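You operate a simulated robot arm through the tools that you are given. There is no shell and no other tool. Be economical: measure what you need, move in short steps, check, and stop when the job is done.

Carry out the task below with a simulated robot arm. There is one attempt and no reset: what you move stays moved.

Task
Brush final slots one and four clean, then cover both.
Fine: blue cover on slot one, yellow on slot four; the yellow brush goes back.

The check looks at the end state, three seconds after you hand in, the way a careful person would. Anything else that was tipped, shoved, dropped, spilled or broken makes it a failure. Lids that push on must go on centred and level and be pressed home; caps that screw on are set level and turned clockwise until they are tight.

Robot
A 6-joint arm with a two-finger parallel gripper, fixed in place. Base frame: the origin is at the foot of the arm, x ahead of it, y to its left, z up. Lengths are in mm, angles in rad, forces in N, time in s.
Its first joint turns from -1.152 to 1.152 rad. Payload 2.9 kg.
The tool frame sits at the grasp point between the pads (the TCP): z along the fingers, y along the line on which they close. The tips reach 30 mm beyond it. The gripper opens to 110 mm. The fingers are 20 mm wide and 10 mm thick; the gripper's body (48 by 112 mm) begins 55 mm behind the TCP.
Orientation is told as [roll, pitch, yaw] about the base's x, y, z axes, in that order, counted from this pose: with the fingers straight down and closing along the base's y, the tool's x points along the base's -x, its y along +y and its z along -z.

Tools
- The arm moves only by the tool move_arm. Its argument "steps" is text: rows parted by semicolons, each of 7 numbers parted by spaces: the shift along the tool's x, y, z in mm, then the turn, a rotation vector about the tool's x, y, z in rad, then the finger opening in mm, from 0 to 110. In form: x y z rx ry rz gripper; .... A call has 1 to 8 rows; each row shifts and turns the commanded pose from where the row before left it, along the tool's axes as they then stand. Rows are played at 5 a second. More than 50 mm and 0.15 rad between two rows, or a gripper value outside its range, and nothing of the call is played. A pose out of reach is approached as far as the arm can. The call stops where the force on the tool passes 40 N (or 10 N more than at its start, if that is more) or the arm is blocked; 0.2 s more then pass. The fingers move at their own pace (about 108 mm/s each) and stop on an object; they squeeze with about 34 N. The grip force told is the motor's: it shows also when the fingers shut on nothing. Time passes only in rows, and 0.2 s behind the last, so rows that do not move let the fingers close. The reply holds the time, the measured pose of the TCP, the force on the tool along the base axes, the opening and the grip force, in the units named above and with some noise, and new pictures: "views" is both (left out), scene, wrist or none.
- Cameras (640 x 400 px; columns grow to the right, rows downward): "scene" is fixed at [60.1, 429.8, 1371.5]; the picture's right is [-0.91, -0.41, 0.00], its down [-0.27, 0.60, -0.76] and it looks along [0.31, -0.69, -0.65] (base axes); focal length 254 px, centre (320, 200). "wrist" rides on the gripper at [72, 17, -103] in the tool frame; the picture's right is [-0.23, 0.97, 0.00], its down [-0.76, -0.18, -0.62] and it looks along [-0.61, -0.14, 0.78] (tool axes); focal length 222 px, centre (320, 200). There is no depth. A picture from a camera that has moved, and an enlarged one, comes with that camera's place and axes in the base frame and with its lens. The place of the scene camera against the robot may be out by one fixed shift of up to 12 mm in any direction.
- inspect(camera, box): a new picture of the part [left, top, right, bottom] of that camera's present view, enlarged. It takes no simulated time.
- sign_off(): hands the job in; it is judged then, once.

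Go step by step. Nothing tells you positions but the pictures and the camera data: compare them with the known pose of the tool, close in by small moves and look again before you grip or let go. The budget is 120 turns and 200 pictures, counting those below and the enlarged ones. Unless the task says otherwise, let go and move clear before handing in, and close with one line.

The tools are called after "Call:" as a command line: name --argument value ..., lists and objects as JSON in quotes. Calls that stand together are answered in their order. move_arm: Moves the arm, as the interface text tells. Its arguments: {"type":"object","properties":{"steps":{"type":"string"},"views":{"type":"string","enum":["both","scene","wrist","none"]}},"required":["steps"]} The other tools are called the same way: inspect (camera, box) takes an enlarged picture of a part of a camera's view; sign_off () hands the job in.

At the start:

```text
time: 0.0
position: [380.0, -103.4, 1152.4]
tool_rot: [-0.001, 0.0, 0.0]
contact_force: [-0.4, 1.5, 0.2]
finger_gap: 110.0
grip_force: 0.1
```

scene: 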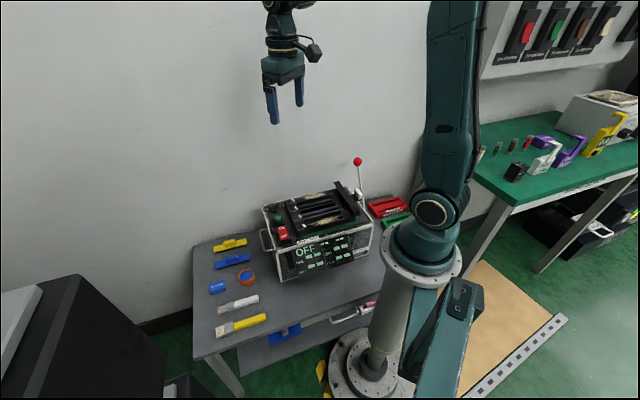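
wrist: 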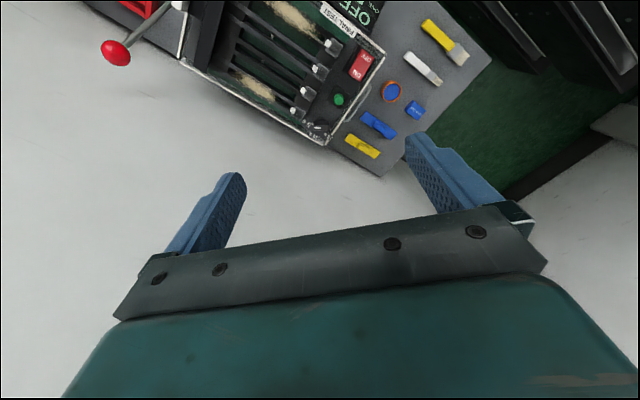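

I see a table with a tester device, covers, brushes; I'll zoom in first to read the labels and shapes.

Call:
inspect --camera "scene" --box '[250, 150, 420, 290]'

Call:
inspect --camera "scene" --box '[190, 220, 300, 350]'

Call:
inspect --camera "wrist" --box '[180, 0, 400, 140]'

Call:
inspect --camera "wrist" --box '[320, 0, 500, 180]'

```text
2.86 times, centred on (335, 220) of scene
camera zoom: at [60.1, 429.8, 1371.5], right [-0.91, -0.41, 0.0], down [-0.27, 0.6, -0.76], along [0.31, -0.69, -0.65], focal length 727 px, centre (277, 143)
```

zoom: 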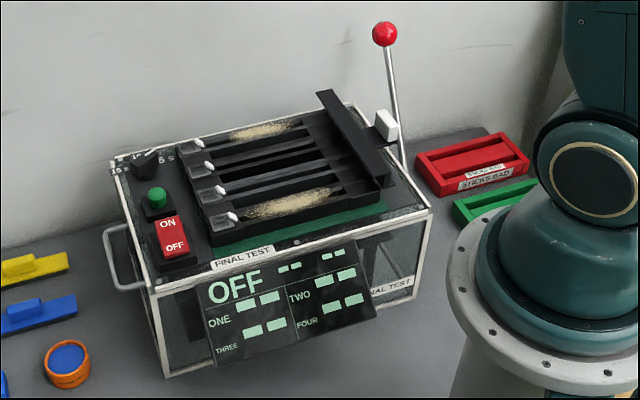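

```text
3.08 times, centred on (245, 285) of scene
camera zoom: at [60.1, 429.8, 1371.5], right [-0.91, -0.41, 0.0], down [-0.27, 0.6, -0.76], along [0.31, -0.69, -0.65], focal length 783 px, centre (551, -62)
```

zoom: 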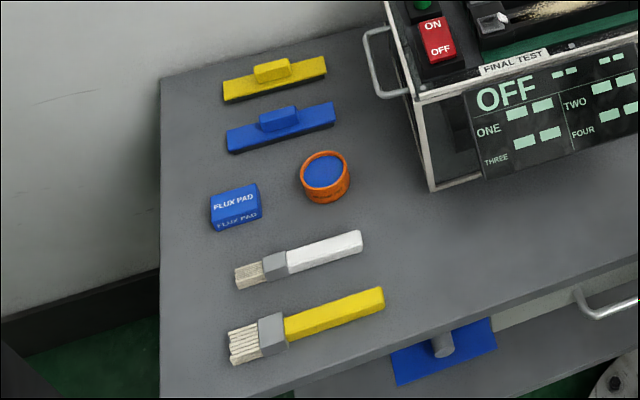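

```text
2.86 times, centred on (290, 70) of wrist
camera zoom: at [307.4, -86.8, 1255.4], right [0.23, 0.97, 0.0], down [0.76, -0.18, 0.62], along [0.61, -0.14, -0.78], focal length 635 px, centre (406, 571)
```

zoom: 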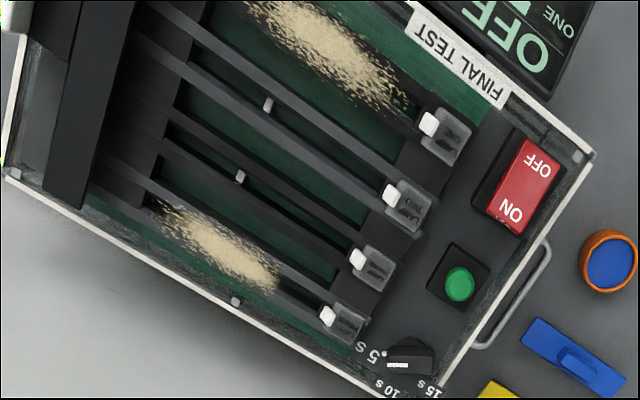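

```text
2.22 times, centred on (410, 90) of wrist
camera zoom: at [307.4, -86.8, 1255.4], right [0.23, 0.97, 0.0], down [0.76, -0.18, 0.62], along [0.61, -0.14, -0.78], focal length 494 px, centre (120, 444)
```

zoom: 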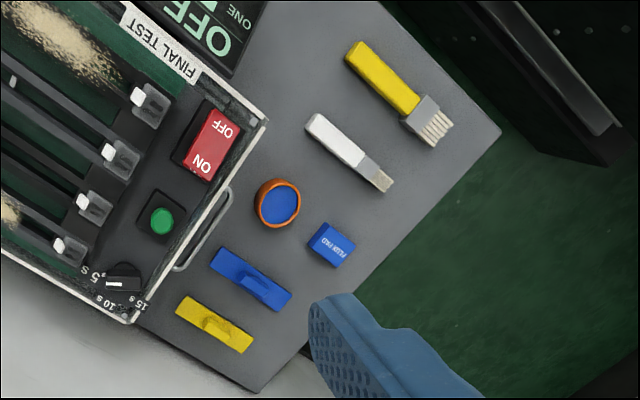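

The slots (dusty outer two) sit on a tester about z≈770 running at ~45°; I triangulate the table at z≈565. I'll move the camera closer over the slots to read numbers and geometry.

Call:
move_arm --steps "30 -3 30 0 0 0 110;30 -3 30 0 0 0 110;30 -3 30 0 0 0 110;30 -3 30 0 0 0 110;30 -3 30 0 0 0 110" --views "both"

```text
time: 1.2
position: [230.0, -119.2, 1003.5]
tool_rot: [-0.001, -0.001, 0.001]
contact_force: [-0.7, -0.7, -0.6]
finger_gap: 110.3
grip_force: 0.0
camera wrist: at [156.2, -102.7, 1105.9], right [0.23, 0.97, 0.0], down [0.76, -0.18, 0.62], along [0.61, -0.14, -0.78], focal length 222 px, centre (320, 200)
```

scene: 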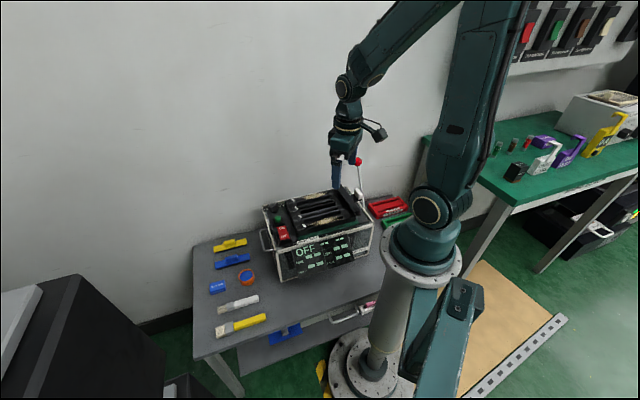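
wrist: 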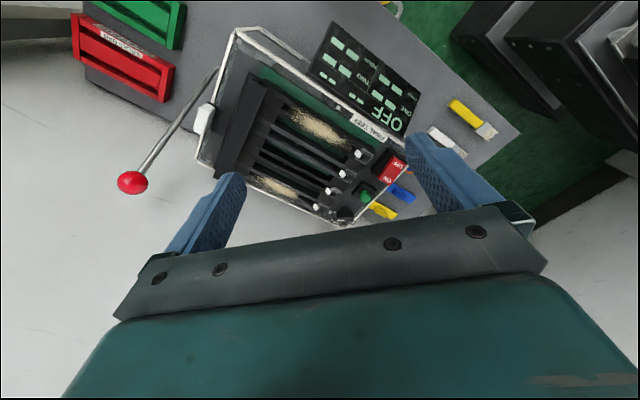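

Good motion. I'll zoom to read slot numbers.

Call:
inspect --camera "wrist" --box '[200, 70, 420, 230]'

Call:
inspect --camera "wrist" --box '[300, 120, 380, 230]'

```text
2.50 times, centred on (310, 150) of wrist
camera zoom: at [156.2, -102.7, 1105.9], right [0.23, 0.97, 0.0], down [0.76, -0.18, 0.62], along [0.61, -0.14, -0.78], focal length 555 px, centre (345, 325)
```

zoom: 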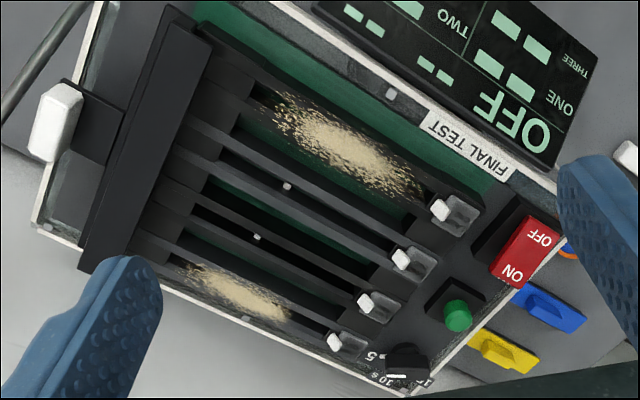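

```text
3.64 times, centred on (340, 175) of wrist
camera zoom: at [156.2, -102.7, 1105.9], right [0.23, 0.97, 0.0], down [0.76, -0.18, 0.62], along [0.61, -0.14, -0.78], focal length 808 px, centre (247, 291)
```

zoom: 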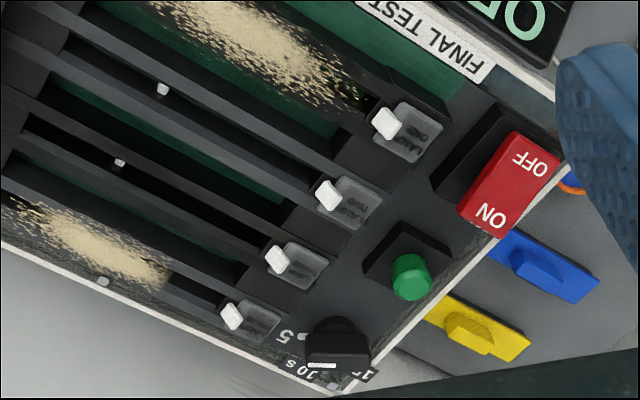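

Call:
inspect --camera "scene" --box '[298, 192, 328, 212]'

Call:
inspect --camera "wrist" --box '[330, 138, 380, 170]'

Call:
inspect --camera "scene" --box '[275, 190, 320, 220]'

```text
16.00 times, centred on (313, 202) of scene
camera zoom: at [60.1, 429.8, 1371.5], right [-0.91, -0.41, 0.0], down [-0.27, 0.6, -0.76], along [0.31, -0.69, -0.65], focal length 4072 px, centre (432, 168)
```

zoom: 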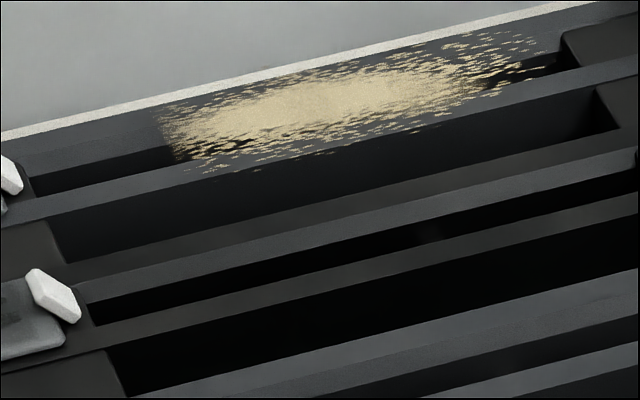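

```text
12.50 times, centred on (355, 154) of wrist
camera zoom: at [156.2, -102.7, 1105.9], right [0.23, 0.97, 0.0], down [0.76, -0.18, 0.62], along [0.61, -0.14, -0.78], focal length 2776 px, centre (-118, 775)
```

zoom: 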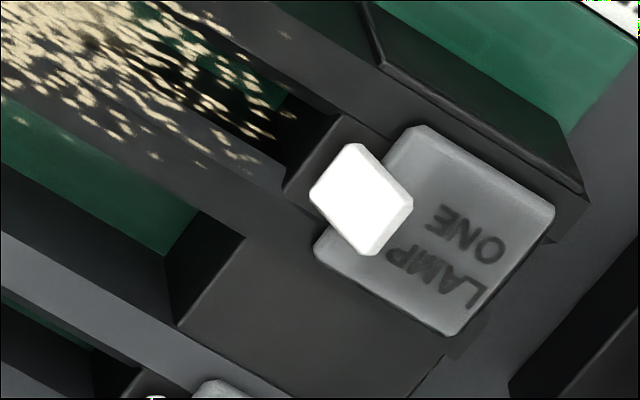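

```text
13.33 times, centred on (298, 205) of scene
camera zoom: at [60.1, 429.8, 1371.5], right [-0.91, -0.41, 0.0], down [-0.27, 0.6, -0.76], along [0.31, -0.69, -0.65], focal length 3393 px, centre (620, 133)
```

zoom: 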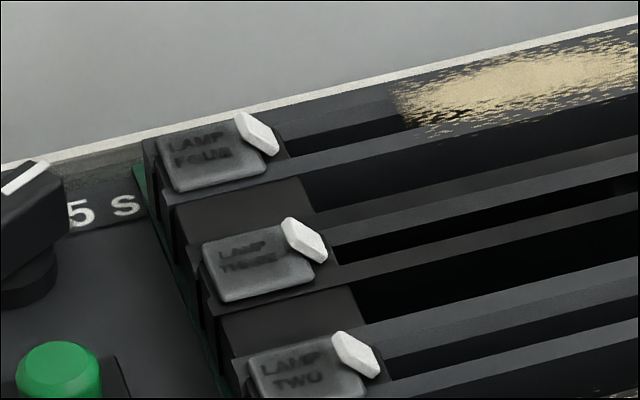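

Zoom gives true detail: lamp ONE is the display-side slot, lamp FOUR the wall-side. Now I look at slots, covers, and brush in detail.

Call:
inspect --camera "wrist" --box '[260, 85, 370, 160]'

Call:
inspect --camera "wrist" --box '[235, 150, 335, 220]'

Call:
inspect --camera "scene" --box '[205, 230, 265, 275]'

Call:
inspect --camera "scene" --box '[210, 290, 275, 340]'

Call:
inspect --camera "scene" --box '[300, 175, 380, 230]'

```text
5.33 times, centred on (315, 122) of wrist
camera zoom: at [156.2, -102.7, 1105.9], right [0.23, 0.97, 0.0], down [0.76, -0.18, 0.62], along [0.61, -0.14, -0.78], focal length 1185 px, centre (347, 613)
```

zoom: 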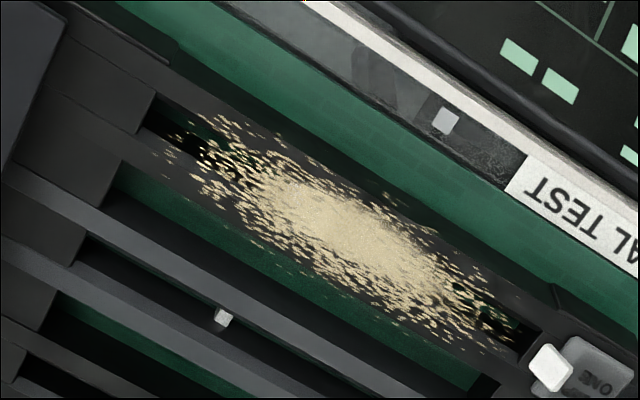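

```text
5.71 times, centred on (285, 185) of wrist
camera zoom: at [156.2, -102.7, 1105.9], right [0.23, 0.97, 0.0], down [0.76, -0.18, 0.62], along [0.61, -0.14, -0.78], focal length 1269 px, centre (520, 286)
```

zoom: 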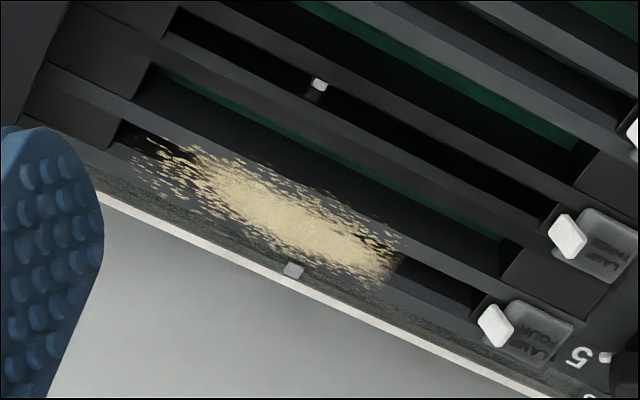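

```text
8.89 times, centred on (235, 252) of scene
camera zoom: at [60.1, 429.8, 1371.5], right [-0.91, -0.41, 0.0], down [-0.27, 0.6, -0.76], along [0.31, -0.69, -0.65], focal length 2262 px, centre (1076, -267)
```

zoom: 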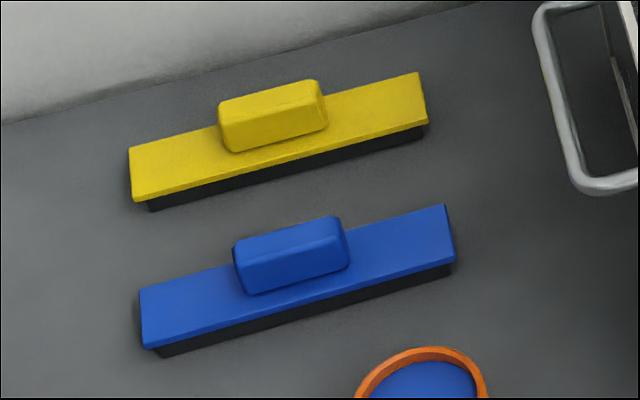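

```text
8.00 times, centred on (242, 315) of scene
camera zoom: at [60.1, 429.8, 1371.5], right [-0.91, -0.41, 0.0], down [-0.27, 0.6, -0.76], along [0.31, -0.69, -0.65], focal length 2036 px, centre (940, -720)
```

zoom: 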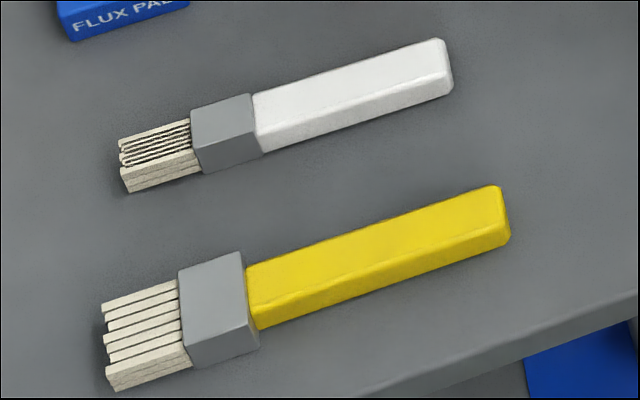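

```text
7.27 times, centred on (340, 202) of scene
camera zoom: at [60.1, 429.8, 1371.5], right [-0.91, -0.41, 0.0], down [-0.27, 0.6, -0.76], along [0.31, -0.69, -0.65], focal length 1851 px, centre (174, 182)
```

zoom: 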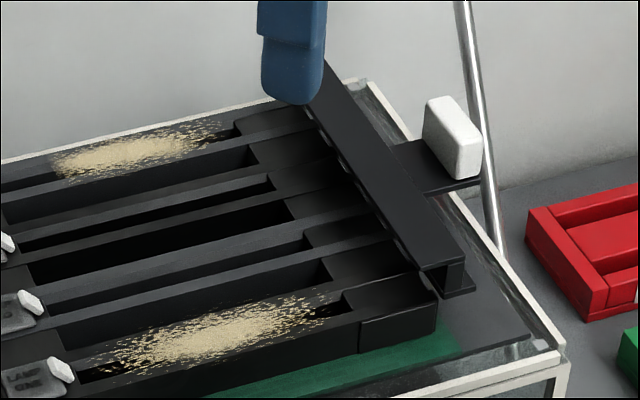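

Slot one center ≈(289,-132), slot length ~133 at rail z≈755; yellow brush ≈(361,171)–(470,271) lying at 45°. I'll travel above the brush, then turn 45° and descend.

Call:
move_arm --steps "-19.5 39.5 0 0 0 0 110;-19.5 39.5 0 0 0 0 110;-19.5 39.5 0 0 0 0 110;-19.5 39.5 0 0 0 0 110;-19.5 39.5 0 0 0 0 110;-19.5 39.5 0 0 0 0 110;-19.5 39.5 0 0 0 0 110;-19.5 39.5 0 0 0 0 110" --views "none"

Call:
move_arm --steps "0 0 30 0 0 -0.131 110;0 0 30 0 0 -0.131 110;0 0 30 0 0 -0.131 110;0 0 30 0 0 -0.131 110;0 0 30 0 0 -0.131 110;0 0 30 0 0 -0.130 110;0 0 30 0 0 0 110" --views "both"

```text
time: 3.0
position: [384.8, 195.7, 1002.6]
tool_rot: [-0.001, 0.002, -0.002]
contact_force: [-1.0, -0.5, -1.1]
finger_gap: 110.0
grip_force: 0.1
```

```text
time: 4.6
position: [384.1, 197.2, 792.9]
tool_rot: [0.001, 0.0, 0.786]
contact_force: [-0.9, 0.0, -1.1]
finger_gap: 110.3
grip_force: 0.2
camera wrist: at [320.9, 157.2, 894.8], right [-0.53, 0.85, 0.0], down [0.66, 0.41, 0.62], along [0.53, 0.33, -0.78], focal length 222 px, centre (320, 200)
```

scene: 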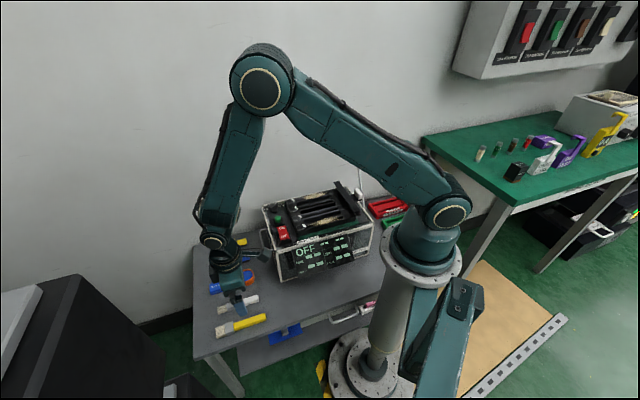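
wrist: 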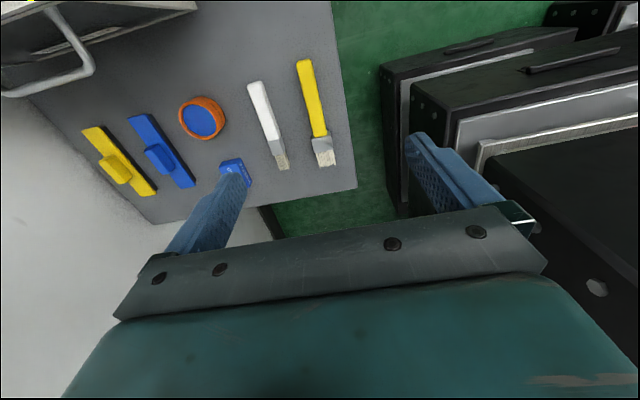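

Call:
inspect --camera "wrist" --box '[230, 50, 370, 180]'

```text
3.08 times, centred on (300, 115) of wrist
camera zoom: at [320.9, 157.2, 894.8], right [-0.53, 0.85, 0.0], down [0.66, 0.41, 0.62], along [0.53, 0.33, -0.78], focal length 684 px, centre (382, 462)
```

zoom: 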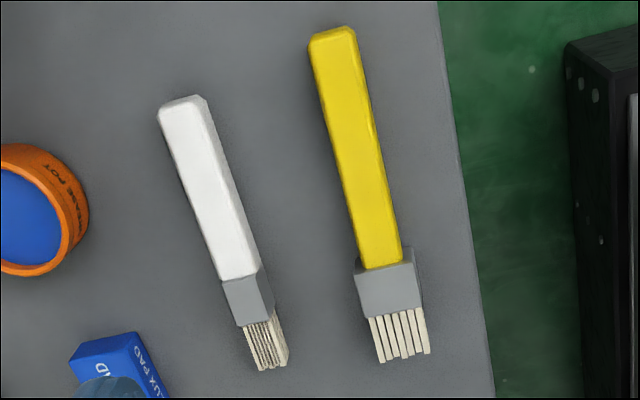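

Call:
move_arm --steps "-4 -6 40 0 0 0 45;-4 -5.4 35 0 0 0 45;0 0 35 0 0 0 45" --views "wrist"

Call:
inspect --camera "wrist" --box '[200, 0, 440, 160]'

```text
time: 5.4
position: [400.7, 194.7, 681.5]
tool_rot: [0.0, 0.0, 0.787]
contact_force: [-0.6, -0.1, -0.1]
finger_gap: 44.9
grip_force: 0.1
camera wrist: at [336.5, 155.9, 784.1], right [-0.53, 0.85, 0.0], down [0.66, 0.41, 0.62], along [0.53, 0.33, -0.78], focal length 222 px, centre (320, 200)
```

wrist: 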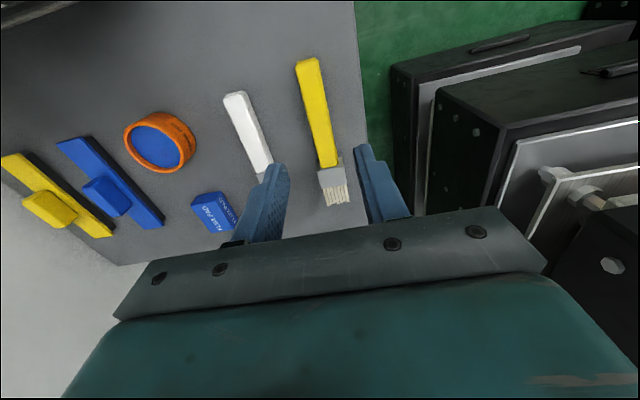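

```text
2.50 times, centred on (320, 80) of wrist
camera zoom: at [336.5, 155.9, 784.1], right [-0.53, 0.85, 0.0], down [0.66, 0.41, 0.62], along [0.53, 0.33, -0.78], focal length 555 px, centre (320, 500)
```

zoom: 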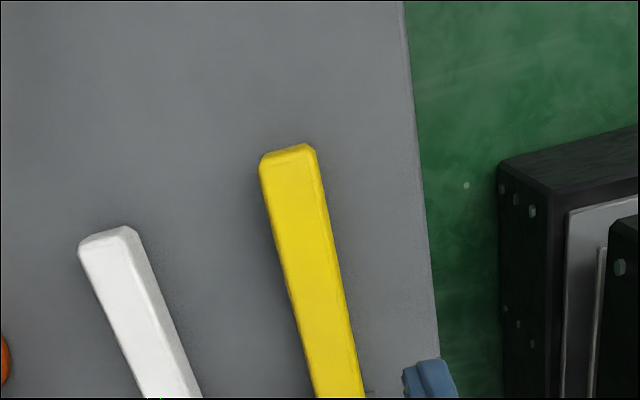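

Call:
inspect --camera "wrist" --box '[260, 110, 400, 215]'

```text
3.81 times, centred on (330, 162) of wrist
camera zoom: at [336.5, 155.9, 784.1], right [-0.53, 0.85, 0.0], down [0.66, 0.41, 0.62], along [0.53, 0.33, -0.78], focal length 846 px, centre (282, 343)
```

zoom: 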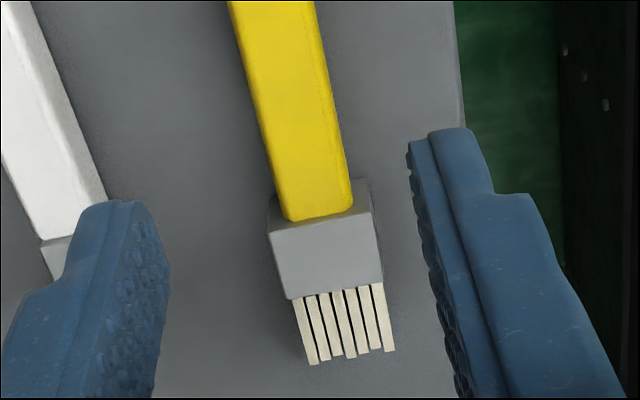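

Call:
move_arm --steps "0 1.5 30 0 0 0 45;0 0 30 0 0 0 45;0 0 20 0 0 0 45;0 0 0 0 0 0 45" --views "wrist"

Call:
inspect --camera "wrist" --box '[200, 60, 440, 220]'

Call:
inspect --camera "scene" --box '[200, 280, 290, 340]'

```text
time: 6.4
position: [397.9, 196.4, 602.7]
tool_rot: [0.001, -0.001, 0.786]
contact_force: [-0.3, 0.3, 0.3]
finger_gap: 44.8
grip_force: 0.1
camera wrist: at [334.7, 157.0, 705.2], right [-0.53, 0.85, 0.0], down [0.66, 0.41, 0.62], along [0.53, 0.33, -0.78], focal length 222 px, centre (320, 200)
```

wrist: 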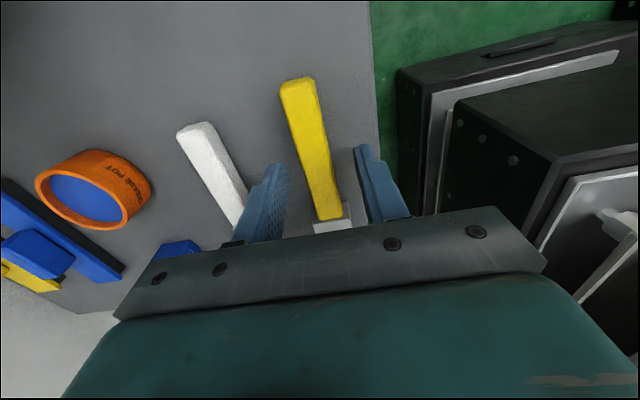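

```text
2.50 times, centred on (320, 140) of wrist
camera zoom: at [334.7, 157.0, 705.2], right [-0.53, 0.85, 0.0], down [0.66, 0.41, 0.62], along [0.53, 0.33, -0.78], focal length 555 px, centre (320, 350)
```

zoom: 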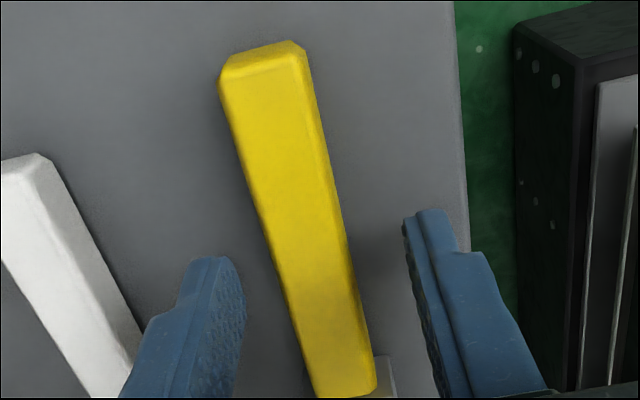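

```text
6.67 times, centred on (245, 310) of scene
camera zoom: at [60.1, 429.8, 1371.5], right [-0.91, -0.41, 0.0], down [-0.27, 0.6, -0.76], along [0.31, -0.69, -0.65], focal length 1697 px, centre (820, -533)
```

zoom: 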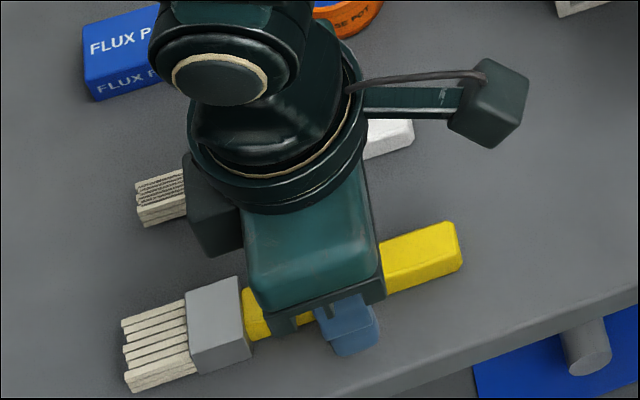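

Call:
move_arm --steps "0 -2.5 6 0 0 0 45;0 0 5 0 0 0 45;0 0 0 0 0 0 45" --views "wrist"

Call:
inspect --camera "wrist" --box '[220, 100, 440, 230]'

```text
time: 7.2
position: [401.3, 195.3, 592.0]
tool_rot: [0.0, 0.001, 0.786]
contact_force: [0.6, -0.6, 0.5]
finger_gap: 45.1
grip_force: 0.0
camera wrist: at [336.8, 155.1, 694.2], right [-0.53, 0.85, 0.0], down [0.66, 0.41, 0.62], along [0.53, 0.33, -0.78], focal length 222 px, centre (320, 200)
```

wrist: 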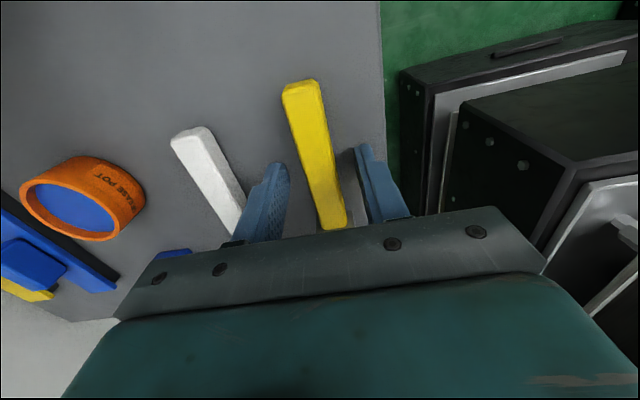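

```text
2.91 times, centred on (330, 165) of wrist
camera zoom: at [336.8, 155.1, 694.2], right [-0.53, 0.85, 0.0], down [0.66, 0.41, 0.62], along [0.53, 0.33, -0.78], focal length 646 px, centre (291, 302)
```

zoom: 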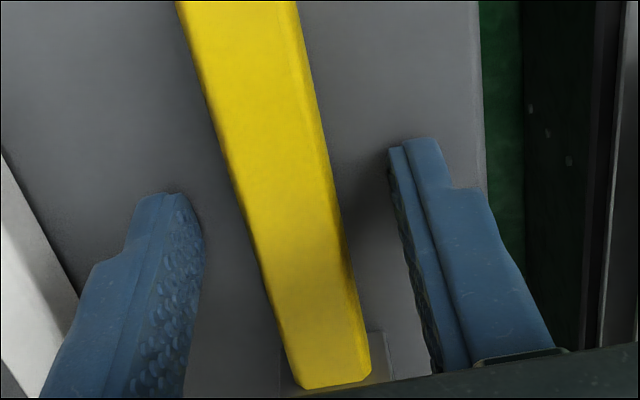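

Call:
move_arm --steps "0 0 3 0 0 0 45;0 0 0 0 0 0 45;0 0 0 0 0 0 0;0 0 0 0 0 0 0;0 0 0 0 0 0 0;0 0 0 0 0 0 0" --views "wrist"

Call:
inspect --camera "wrist" --box '[220, 100, 440, 230]'

```text
time: 8.6
position: [404.3, 197.3, 590.4]
tool_rot: [-0.002, -0.009, 0.786]
contact_force: [7.0, 8.0, 28.1]
finger_gap: 18.7
grip_force: 34.3
camera wrist: at [338.7, 156.1, 692.4], right [-0.53, 0.85, 0.0], down [0.66, 0.41, 0.63], along [0.53, 0.33, -0.78], focal length 222 px, centre (320, 200)
```

wrist: 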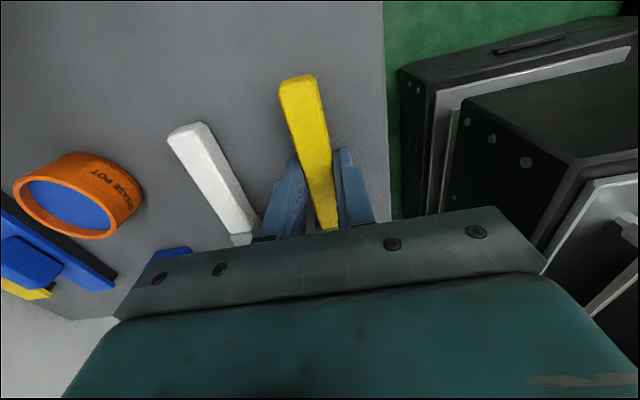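

```text
2.91 times, centred on (330, 165) of wrist
camera zoom: at [338.7, 156.1, 692.4], right [-0.53, 0.85, 0.0], down [0.66, 0.41, 0.63], along [0.53, 0.33, -0.78], focal length 646 px, centre (291, 302)
```

zoom: 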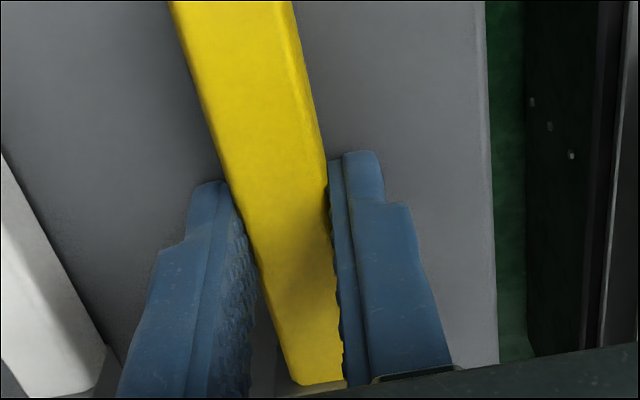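

Brush gripped (18.7 mm), tips touching table at z≈560. I lift it.

Call:
move_arm --steps "0 0 -10 0 0 0 0;0 0 -30 0 0 0 0;0 0 -40 0 0 0 0;0 0 -50 0 0 0 0;0 0 -50 0 0 0 0;0 0 -50 0 0 0 0;0 0 -50 0 0 0 0" --views "both"

```text
time: 10.2
position: [400.6, 194.2, 868.3]
tool_rot: [-0.001, 0.002, 0.786]
contact_force: [-0.2, 0.0, -0.6]
finger_gap: 18.7
grip_force: 34.4
camera wrist: at [336.3, 154.7, 971.4], right [-0.53, 0.85, 0.0], down [0.67, 0.41, 0.62], along [0.53, 0.33, -0.78], focal length 222 px, centre (320, 200)
```

scene: 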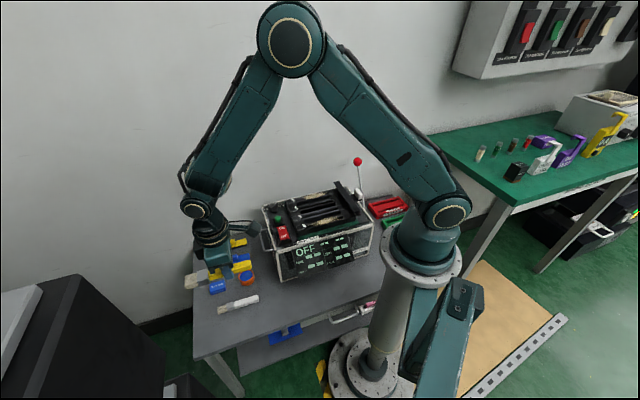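
wrist: 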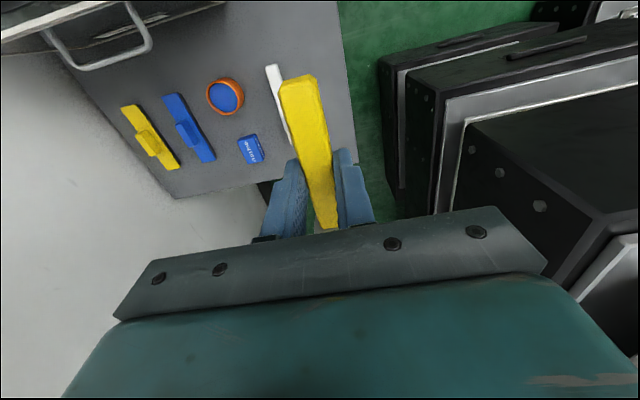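

Brush is held. I'll carry it over slot one at z≈920, still flat.

Call:
move_arm --steps "37.5 -19 -7 0 0 0 0;37.5 -19 -7 0 0 0 0;37.5 -19 -7 0 0 0 0;37.5 -19 -7 0 0 0 0;37.5 -19 -7 0 0 0 0;37.5 -19 -7 0 0 0 0;37.5 -19 -7 0 0 0 0;37.5 -19 -7 0 0 0 0" --views "none"

Call:
move_arm --steps "0 0 0 0 0.14 0 0;0 0 0 0 0.14 0 0;0 0 0 0 0.13 0 0;0 0 0 0 0.13 0 0;0 0 0 0 0.13 0 0;0 0 0 0 0.13 0 0;0 0 0 0 0 0 0" --views "both"

```text
time: 12.0
position: [294.7, -126.3, 924.2]
tool_rot: [0.001, -0.001, 0.785]
contact_force: [-1.0, 0.0, 0.2]
finger_gap: 18.6
grip_force: 33.9
```

```text
time: 13.6
position: [295.0, -124.6, 923.5]
tool_rot: [0.0, 0.8, 0.786]
contact_force: [0.7, -1.0, 0.2]
finger_gap: 18.9
grip_force: 34.0
camera wrist: at [300.3, -96.9, 1047.4], right [-0.58, 0.8, -0.16], down [0.82, 0.57, -0.11], along [0.0, -0.2, -0.98], focal length 222 px, centre (320, 200)
```

scene: 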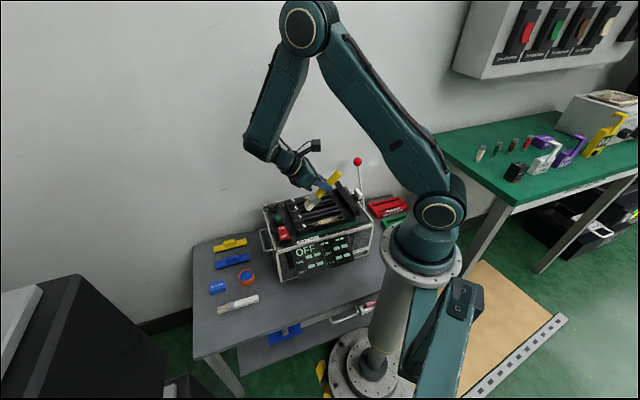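
wrist: 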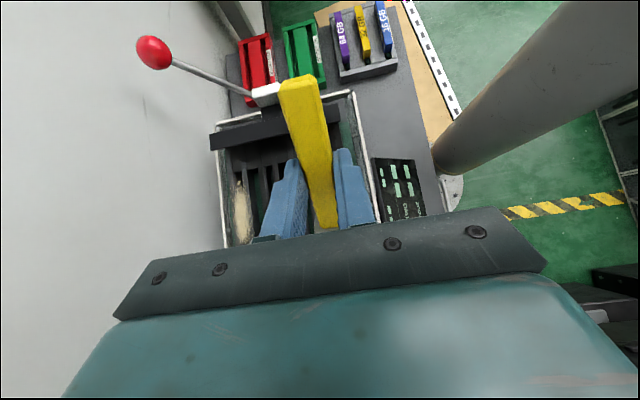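

Call:
inspect --camera "scene" --box '[270, 155, 390, 235]'

```text
5.00 times, centred on (330, 195) of scene
camera zoom: at [60.1, 429.8, 1371.5], right [-0.91, -0.41, 0.0], down [-0.27, 0.6, -0.76], along [0.31, -0.69, -0.65], focal length 1272 px, centre (270, 225)
```

zoom: 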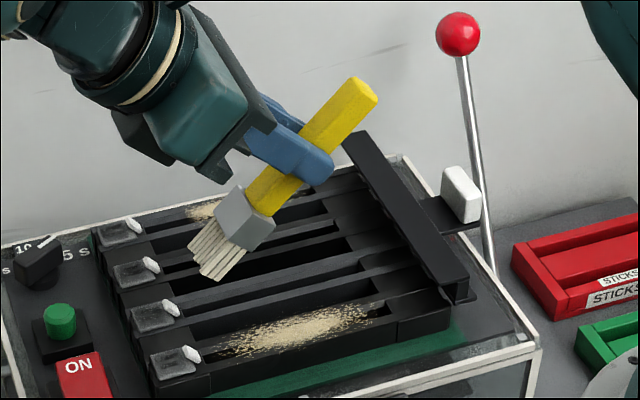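

Call:
move_arm --steps "-14.3 0 13.9 0 0 0 0;-14.3 0 13.9 0 0 0 0;-14.3 0 13.9 0 0 0 0;0 0 0 0 0 0 0" --views "none"

Call:
inspect --camera "scene" --box '[280, 170, 370, 230]'

```text
time: 14.6
position: [297.3, -125.7, 865.6]
tool_rot: [-0.001, 0.8, 0.786]
contact_force: [0.7, 0.4, -0.4]
finger_gap: 19.0
grip_force: 33.7
```

```text
6.67 times, centred on (325, 200) of scene
camera zoom: at [60.1, 429.8, 1371.5], right [-0.91, -0.41, 0.0], down [-0.27, 0.6, -0.76], along [0.31, -0.69, -0.65], focal length 1697 px, centre (287, 200)
```

zoom: 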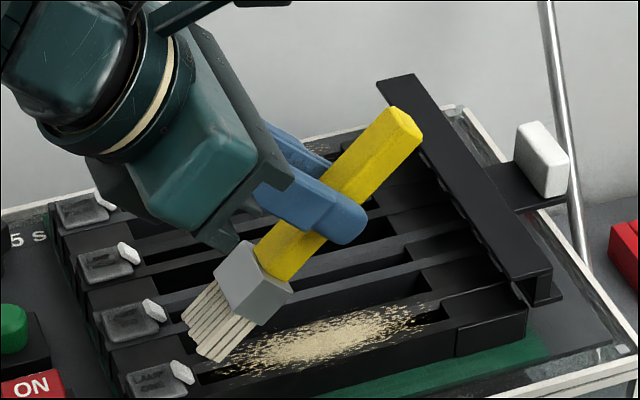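

Call:
move_arm --steps "-7.2 0 7 0 0 0 0;-3.6 0 3.5 0 0 0 0;0 0 0 0 0 0 0" --views "none"

Call:
inspect --camera "scene" --box '[290, 185, 350, 225]'

```text
time: 15.4
position: [296.8, -125.7, 849.4]
tool_rot: [0.002, 0.8, 0.786]
contact_force: [-0.3, 0.3, -0.6]
finger_gap: 18.7
grip_force: 34.2
```

```text
10.00 times, centred on (320, 205) of scene
camera zoom: at [60.1, 429.8, 1371.5], right [-0.91, -0.41, 0.0], down [-0.27, 0.6, -0.76], along [0.31, -0.69, -0.65], focal length 2545 px, centre (320, 150)
```

zoom: 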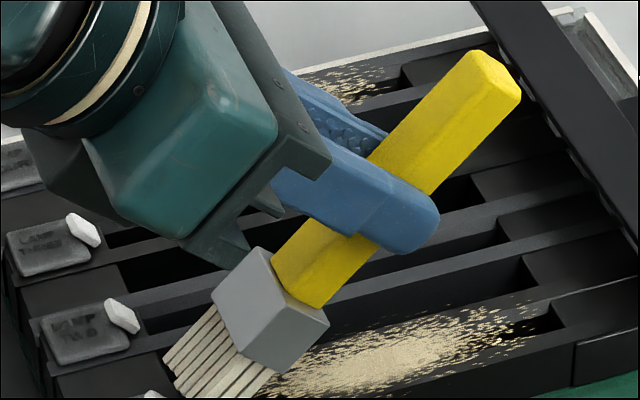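

Call:
move_arm --steps "-2.2 0 2.1 0 0 0 0;-2.2 0 2.1 0 0 0 0;0 0 0 0 0 0 0" --views "none"

Call:
inspect --camera "scene" --box '[290, 190, 350, 230]'

```text
time: 16.2
position: [297.6, -124.2, 844.5]
tool_rot: [-0.001, 0.801, 0.786]
contact_force: [-4.4, -5.0, 17.7]
finger_gap: 18.4
grip_force: 34.3
```

```text
10.00 times, centred on (320, 210) of scene
camera zoom: at [59.8, 429.7, 1371.6], right [-0.91, -0.41, 0.0], down [-0.27, 0.6, -0.76], along [0.31, -0.69, -0.65], focal length 2545 px, centre (320, 100)
```

zoom: 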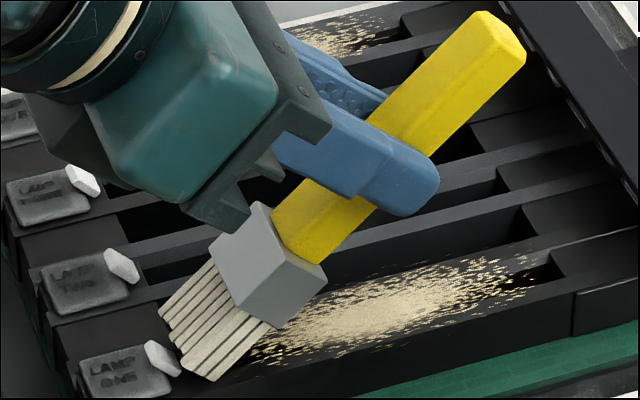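

Contact found at TCP z≈845, but tips are right at the lamp end and a bit high in v; I'll lift, back off 12 mm, shift 3 mm, and re-lower.

Call:
move_arm --steps "4.3 0 -4.2 0 0 0 0;8.4 3 8.6 0 0 0 0;-3.5 0 3.4 0 0 0 0;0 0 0 0 0 0 0" --views "none"

Call:
inspect --camera "scene" --box '[290, 190, 350, 230]'

```text
time: 17.2
position: [285.6, -131.6, 844.2]
tool_rot: [0.002, 0.799, 0.786]
contact_force: [-0.7, 1.7, 5.0]
finger_gap: 18.5
grip_force: 33.8
```

```text
10.00 times, centred on (320, 210) of scene
camera zoom: at [60.0, 429.8, 1371.5], right [-0.91, -0.41, 0.0], down [-0.27, 0.6, -0.76], along [0.31, -0.69, -0.65], focal length 2545 px, centre (320, 100)
```

zoom: 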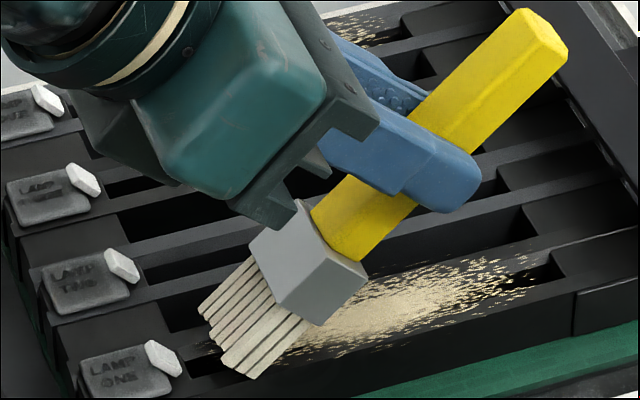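

Call:
move_arm --steps "7.7 1 9.3 0 0 0 0;8.4 0 8.6 0 0 0 0;8.4 0 8.6 0 0 0 0;8.4 0 8.6 0 0 0 0" --views "none"

Call:
inspect --camera "scene" --box '[290, 180, 365, 230]'

```text
time: 18.2
position: [249.5, -163.9, 843.5]
tool_rot: [-0.001, 0.799, 0.786]
contact_force: [2.6, 1.9, 11.1]
finger_gap: 18.5
grip_force: 34.1
```

```text
8.00 times, centred on (328, 205) of scene
camera zoom: at [60.0, 429.8, 1371.5], right [-0.91, -0.41, 0.0], down [-0.27, 0.6, -0.76], along [0.31, -0.69, -0.65], focal length 2036 px, centre (260, 160)
```

zoom: 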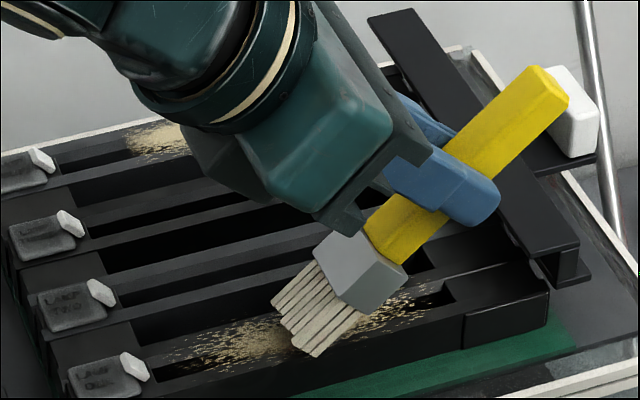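

Call:
move_arm --steps "8.4 0 8.6 0 0 0 0;8.4 0 8.6 0 0 0 0;8.4 0 8.6 0 0 0 0" --views "none"

Call:
inspect --camera "scene" --box '[290, 180, 380, 240]'

Call:
inspect --camera "wrist" --box '[220, 50, 400, 220]'

```text
time: 19.0
position: [224.8, -190.8, 843.1]
tool_rot: [0.002, 0.802, 0.788]
contact_force: [0.0, 1.2, 0.2]
finger_gap: 18.4
grip_force: 34.6
```

```text
6.67 times, centred on (335, 210) of scene
camera zoom: at [60.1, 429.8, 1371.5], right [-0.91, -0.41, 0.0], down [-0.27, 0.6, -0.76], along [0.31, -0.69, -0.65], focal length 1697 px, centre (220, 133)
```

zoom: 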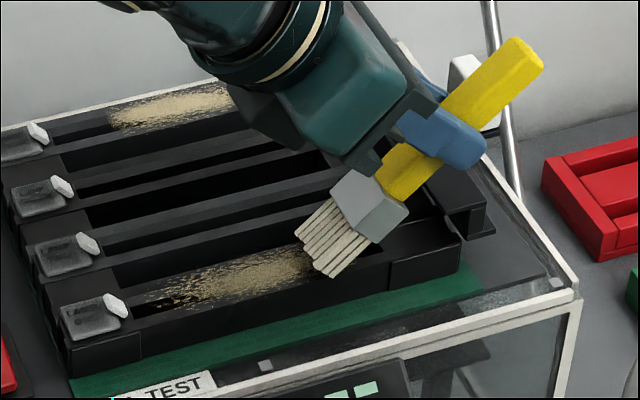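

```text
2.35 times, centred on (310, 135) of wrist
camera zoom: at [229.2, -162.2, 967.6], right [-0.58, 0.8, -0.16], down [0.82, 0.57, -0.11], along [0.0, -0.2, -0.98], focal length 523 px, centre (344, 353)
```

zoom: 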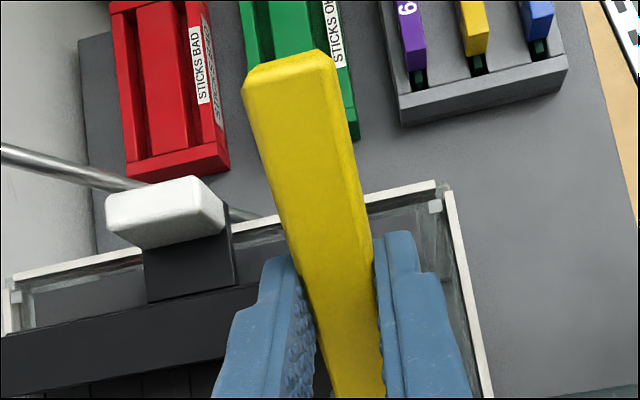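

Call:
move_arm --steps "7.3 0 9.6 0 0 0 0;8.4 0 8.6 0 0 0 0;8.4 0 8.6 0 0 0 0;14.5 0 -14 0 0 0 0;-34.8 0 -35.8 0 0 0 0;-34.8 0 -35.8 0 0 0 0;-14.0 0 -14.4 0 0 0 0" --views "none"

Call:
inspect --camera "scene" --box '[290, 180, 365, 230]'

```text
time: 20.6
position: [284.7, -129.8, 862.9]
tool_rot: [0.001, 0.799, 0.785]
contact_force: [1.0, 0.7, -0.4]
finger_gap: 18.9
grip_force: 34.0
```

```text
8.00 times, centred on (328, 205) of scene
camera zoom: at [60.1, 429.8, 1371.5], right [-0.91, -0.41, 0.0], down [-0.27, 0.6, -0.76], along [0.31, -0.69, -0.65], focal length 2036 px, centre (260, 160)
```

zoom: 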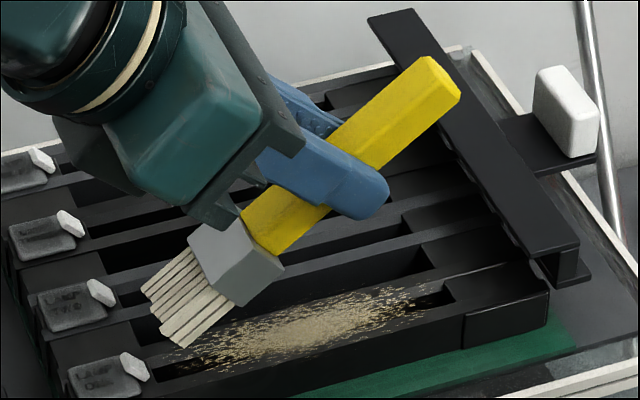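

Call:
move_arm --steps "-14.3 0 13.9 0 0 0 0;11.5 0 12.5 0 0 0 0;11.7 0 12.3 0 0 0 0;11.85 0 12.2 0 0 0 0;11.85 0 12.2 0 0 0 0;11.7 0 12.3 0 0 0 0;11.85 0 12.2 0 0 0 0" --views "none"

Call:
move_arm --steps "14.5 0 -14 0 0 0 0;-34.8 0 -35.8 0 0 0 0;-34.8 0 -35.8 0 0 0 0;0 0 0 0 0 0 0" --views "none"

Call:
inspect --camera "scene" --box '[290, 180, 365, 230]'

```text
time: 22.2
position: [212.4, -202.6, 842.0]
tool_rot: [0.0, 0.8, 0.786]
contact_force: [0.3, 0.4, 0.2]
finger_gap: 18.7
grip_force: 34.1
```

```text
time: 23.2
position: [284.3, -131.7, 861.7]
tool_rot: [-0.001, 0.798, 0.788]
contact_force: [-0.4, -0.3, -0.7]
finger_gap: 18.6
grip_force: 33.8
```

```text
8.00 times, centred on (328, 205) of scene
camera zoom: at [60.1, 429.8, 1371.5], right [-0.91, -0.41, 0.0], down [-0.27, 0.6, -0.76], along [0.31, -0.69, -0.65], focal length 2036 px, centre (260, 160)
```

zoom: 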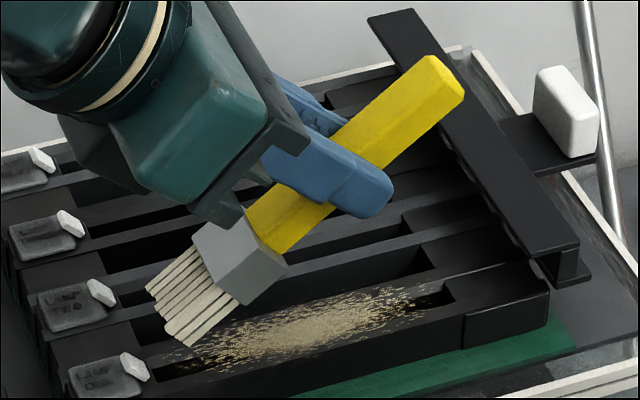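

Call:
move_arm --steps "-10 0 9.8 0 0 0 0;-5.7 0 5.6 0 0 0 0;0 0 0 0 0 0 0" --views "none"

Call:
inspect --camera "scene" --box '[300, 195, 345, 225]'

```text
time: 24.0
position: [283.9, -132.4, 838.7]
tool_rot: [0.002, 0.8, 0.785]
contact_force: [-0.1, -0.3, 0.5]
finger_gap: 18.6
grip_force: 33.9
```

```text
13.33 times, centred on (322, 210) of scene
camera zoom: at [60.1, 429.8, 1371.5], right [-0.91, -0.41, 0.0], down [-0.27, 0.6, -0.76], along [0.31, -0.69, -0.65], focal length 3393 px, centre (287, 67)
```

zoom: 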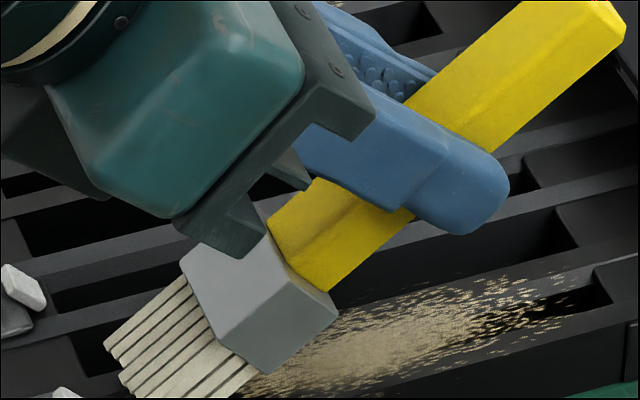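

The brush pivoted slightly in the grip. I'll tilt the tool a bit more (steeper bristles give less lever), then re-establish contact.

Call:
move_arm --steps "12 0 -12 0 0 0 0;7 0 7 0 0.15 0 0;0 0 0 0 0.15 0 0;0 0 0 0 0 0 0" --views "scene"

Call:
inspect --camera "scene" --box '[285, 175, 360, 225]'

```text
time: 25.0
position: [276.1, -139.1, 857.2]
tool_rot: [-0.001, 1.101, 0.786]
contact_force: [-0.3, -0.1, -0.1]
finger_gap: 18.6
grip_force: 34.3
```

scene: 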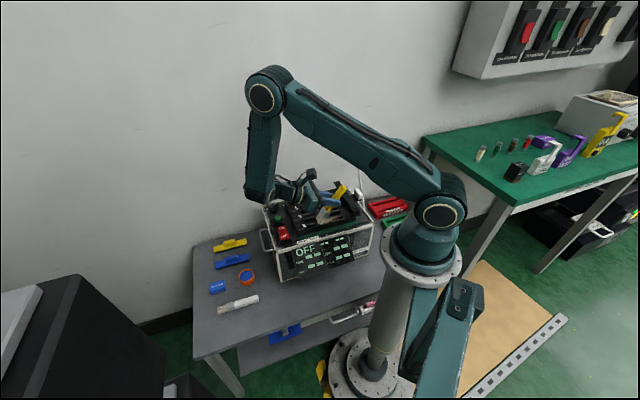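

```text
8.00 times, centred on (322, 200) of scene
camera zoom: at [60.1, 429.8, 1371.5], right [-0.91, -0.41, 0.0], down [-0.27, 0.6, -0.76], along [0.31, -0.69, -0.65], focal length 2036 px, centre (300, 200)
```

zoom: 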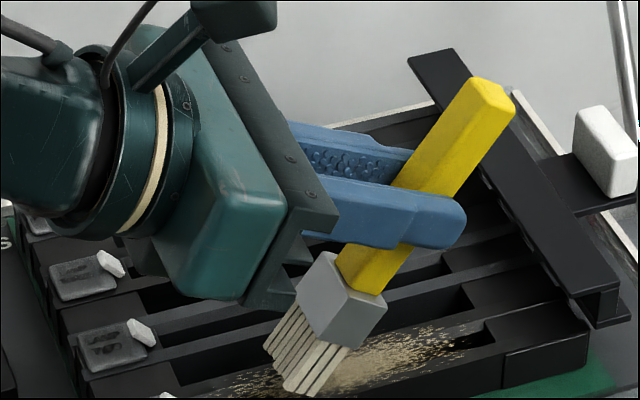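

Call:
move_arm --steps "-4.5 0 2.3 0 0 0 0;-2.7 0 1.4 0 0 0 0;-1.8 0 0.9 0 0 0 0;0 0 0 0 0 0 0" --views "none"

Call:
inspect --camera "scene" --box '[290, 185, 350, 225]'

```text
time: 26.0
position: [275.8, -140.1, 847.4]
tool_rot: [-0.003, 1.1, 0.78]
contact_force: [-4.8, -5.0, 19.6]
finger_gap: 18.8
grip_force: 34.4
```

```text
10.00 times, centred on (320, 205) of scene
camera zoom: at [59.8, 429.7, 1371.6], right [-0.91, -0.41, 0.0], down [-0.27, 0.6, -0.76], along [0.31, -0.69, -0.65], focal length 2545 px, centre (320, 150)
```

zoom: 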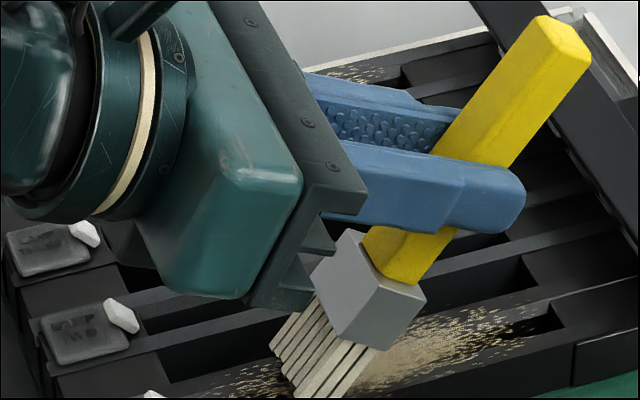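

Call:
move_arm --steps "7.2 0 -3.6 0 0 0 0;-12.7 0 -25 0 0 0 0;-7 0 3.6 0 0 0 0;0 0 0 0 0 0 0" --views "none"

Call:
move_arm --steps "6.8 0 13.4 0 0 0 0;6.8 0 13.4 0 0 0 0;6.8 0 13.4 0 0 0 0;6.8 0 13.4 0 0 0 0" --views "none"

Call:
inspect --camera "scene" --box '[290, 180, 365, 230]'

```text
time: 27.0
position: [296.5, -120.5, 847.3]
tool_rot: [-0.004, 1.103, 0.782]
contact_force: [-1.7, -0.4, 16.3]
finger_gap: 18.9
grip_force: 34.4
```

```text
time: 28.0
position: [254.6, -163.1, 846.7]
tool_rot: [0.001, 1.099, 0.787]
contact_force: [1.1, 1.7, 5.0]
finger_gap: 18.6
grip_force: 33.8
```

```text
8.00 times, centred on (328, 205) of scene
camera zoom: at [60.0, 429.8, 1371.5], right [-0.91, -0.41, 0.0], down [-0.27, 0.6, -0.76], along [0.31, -0.69, -0.65], focal length 2036 px, centre (260, 160)
```

zoom: 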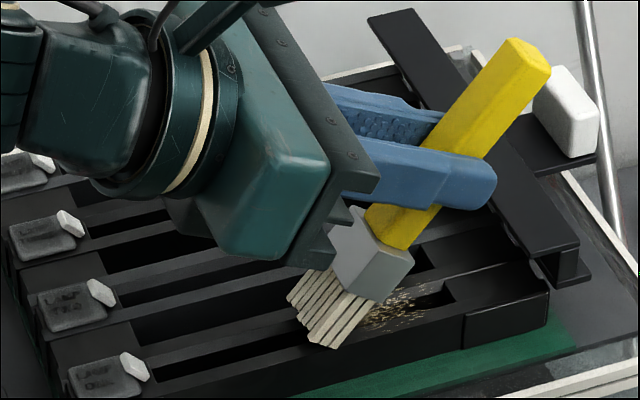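

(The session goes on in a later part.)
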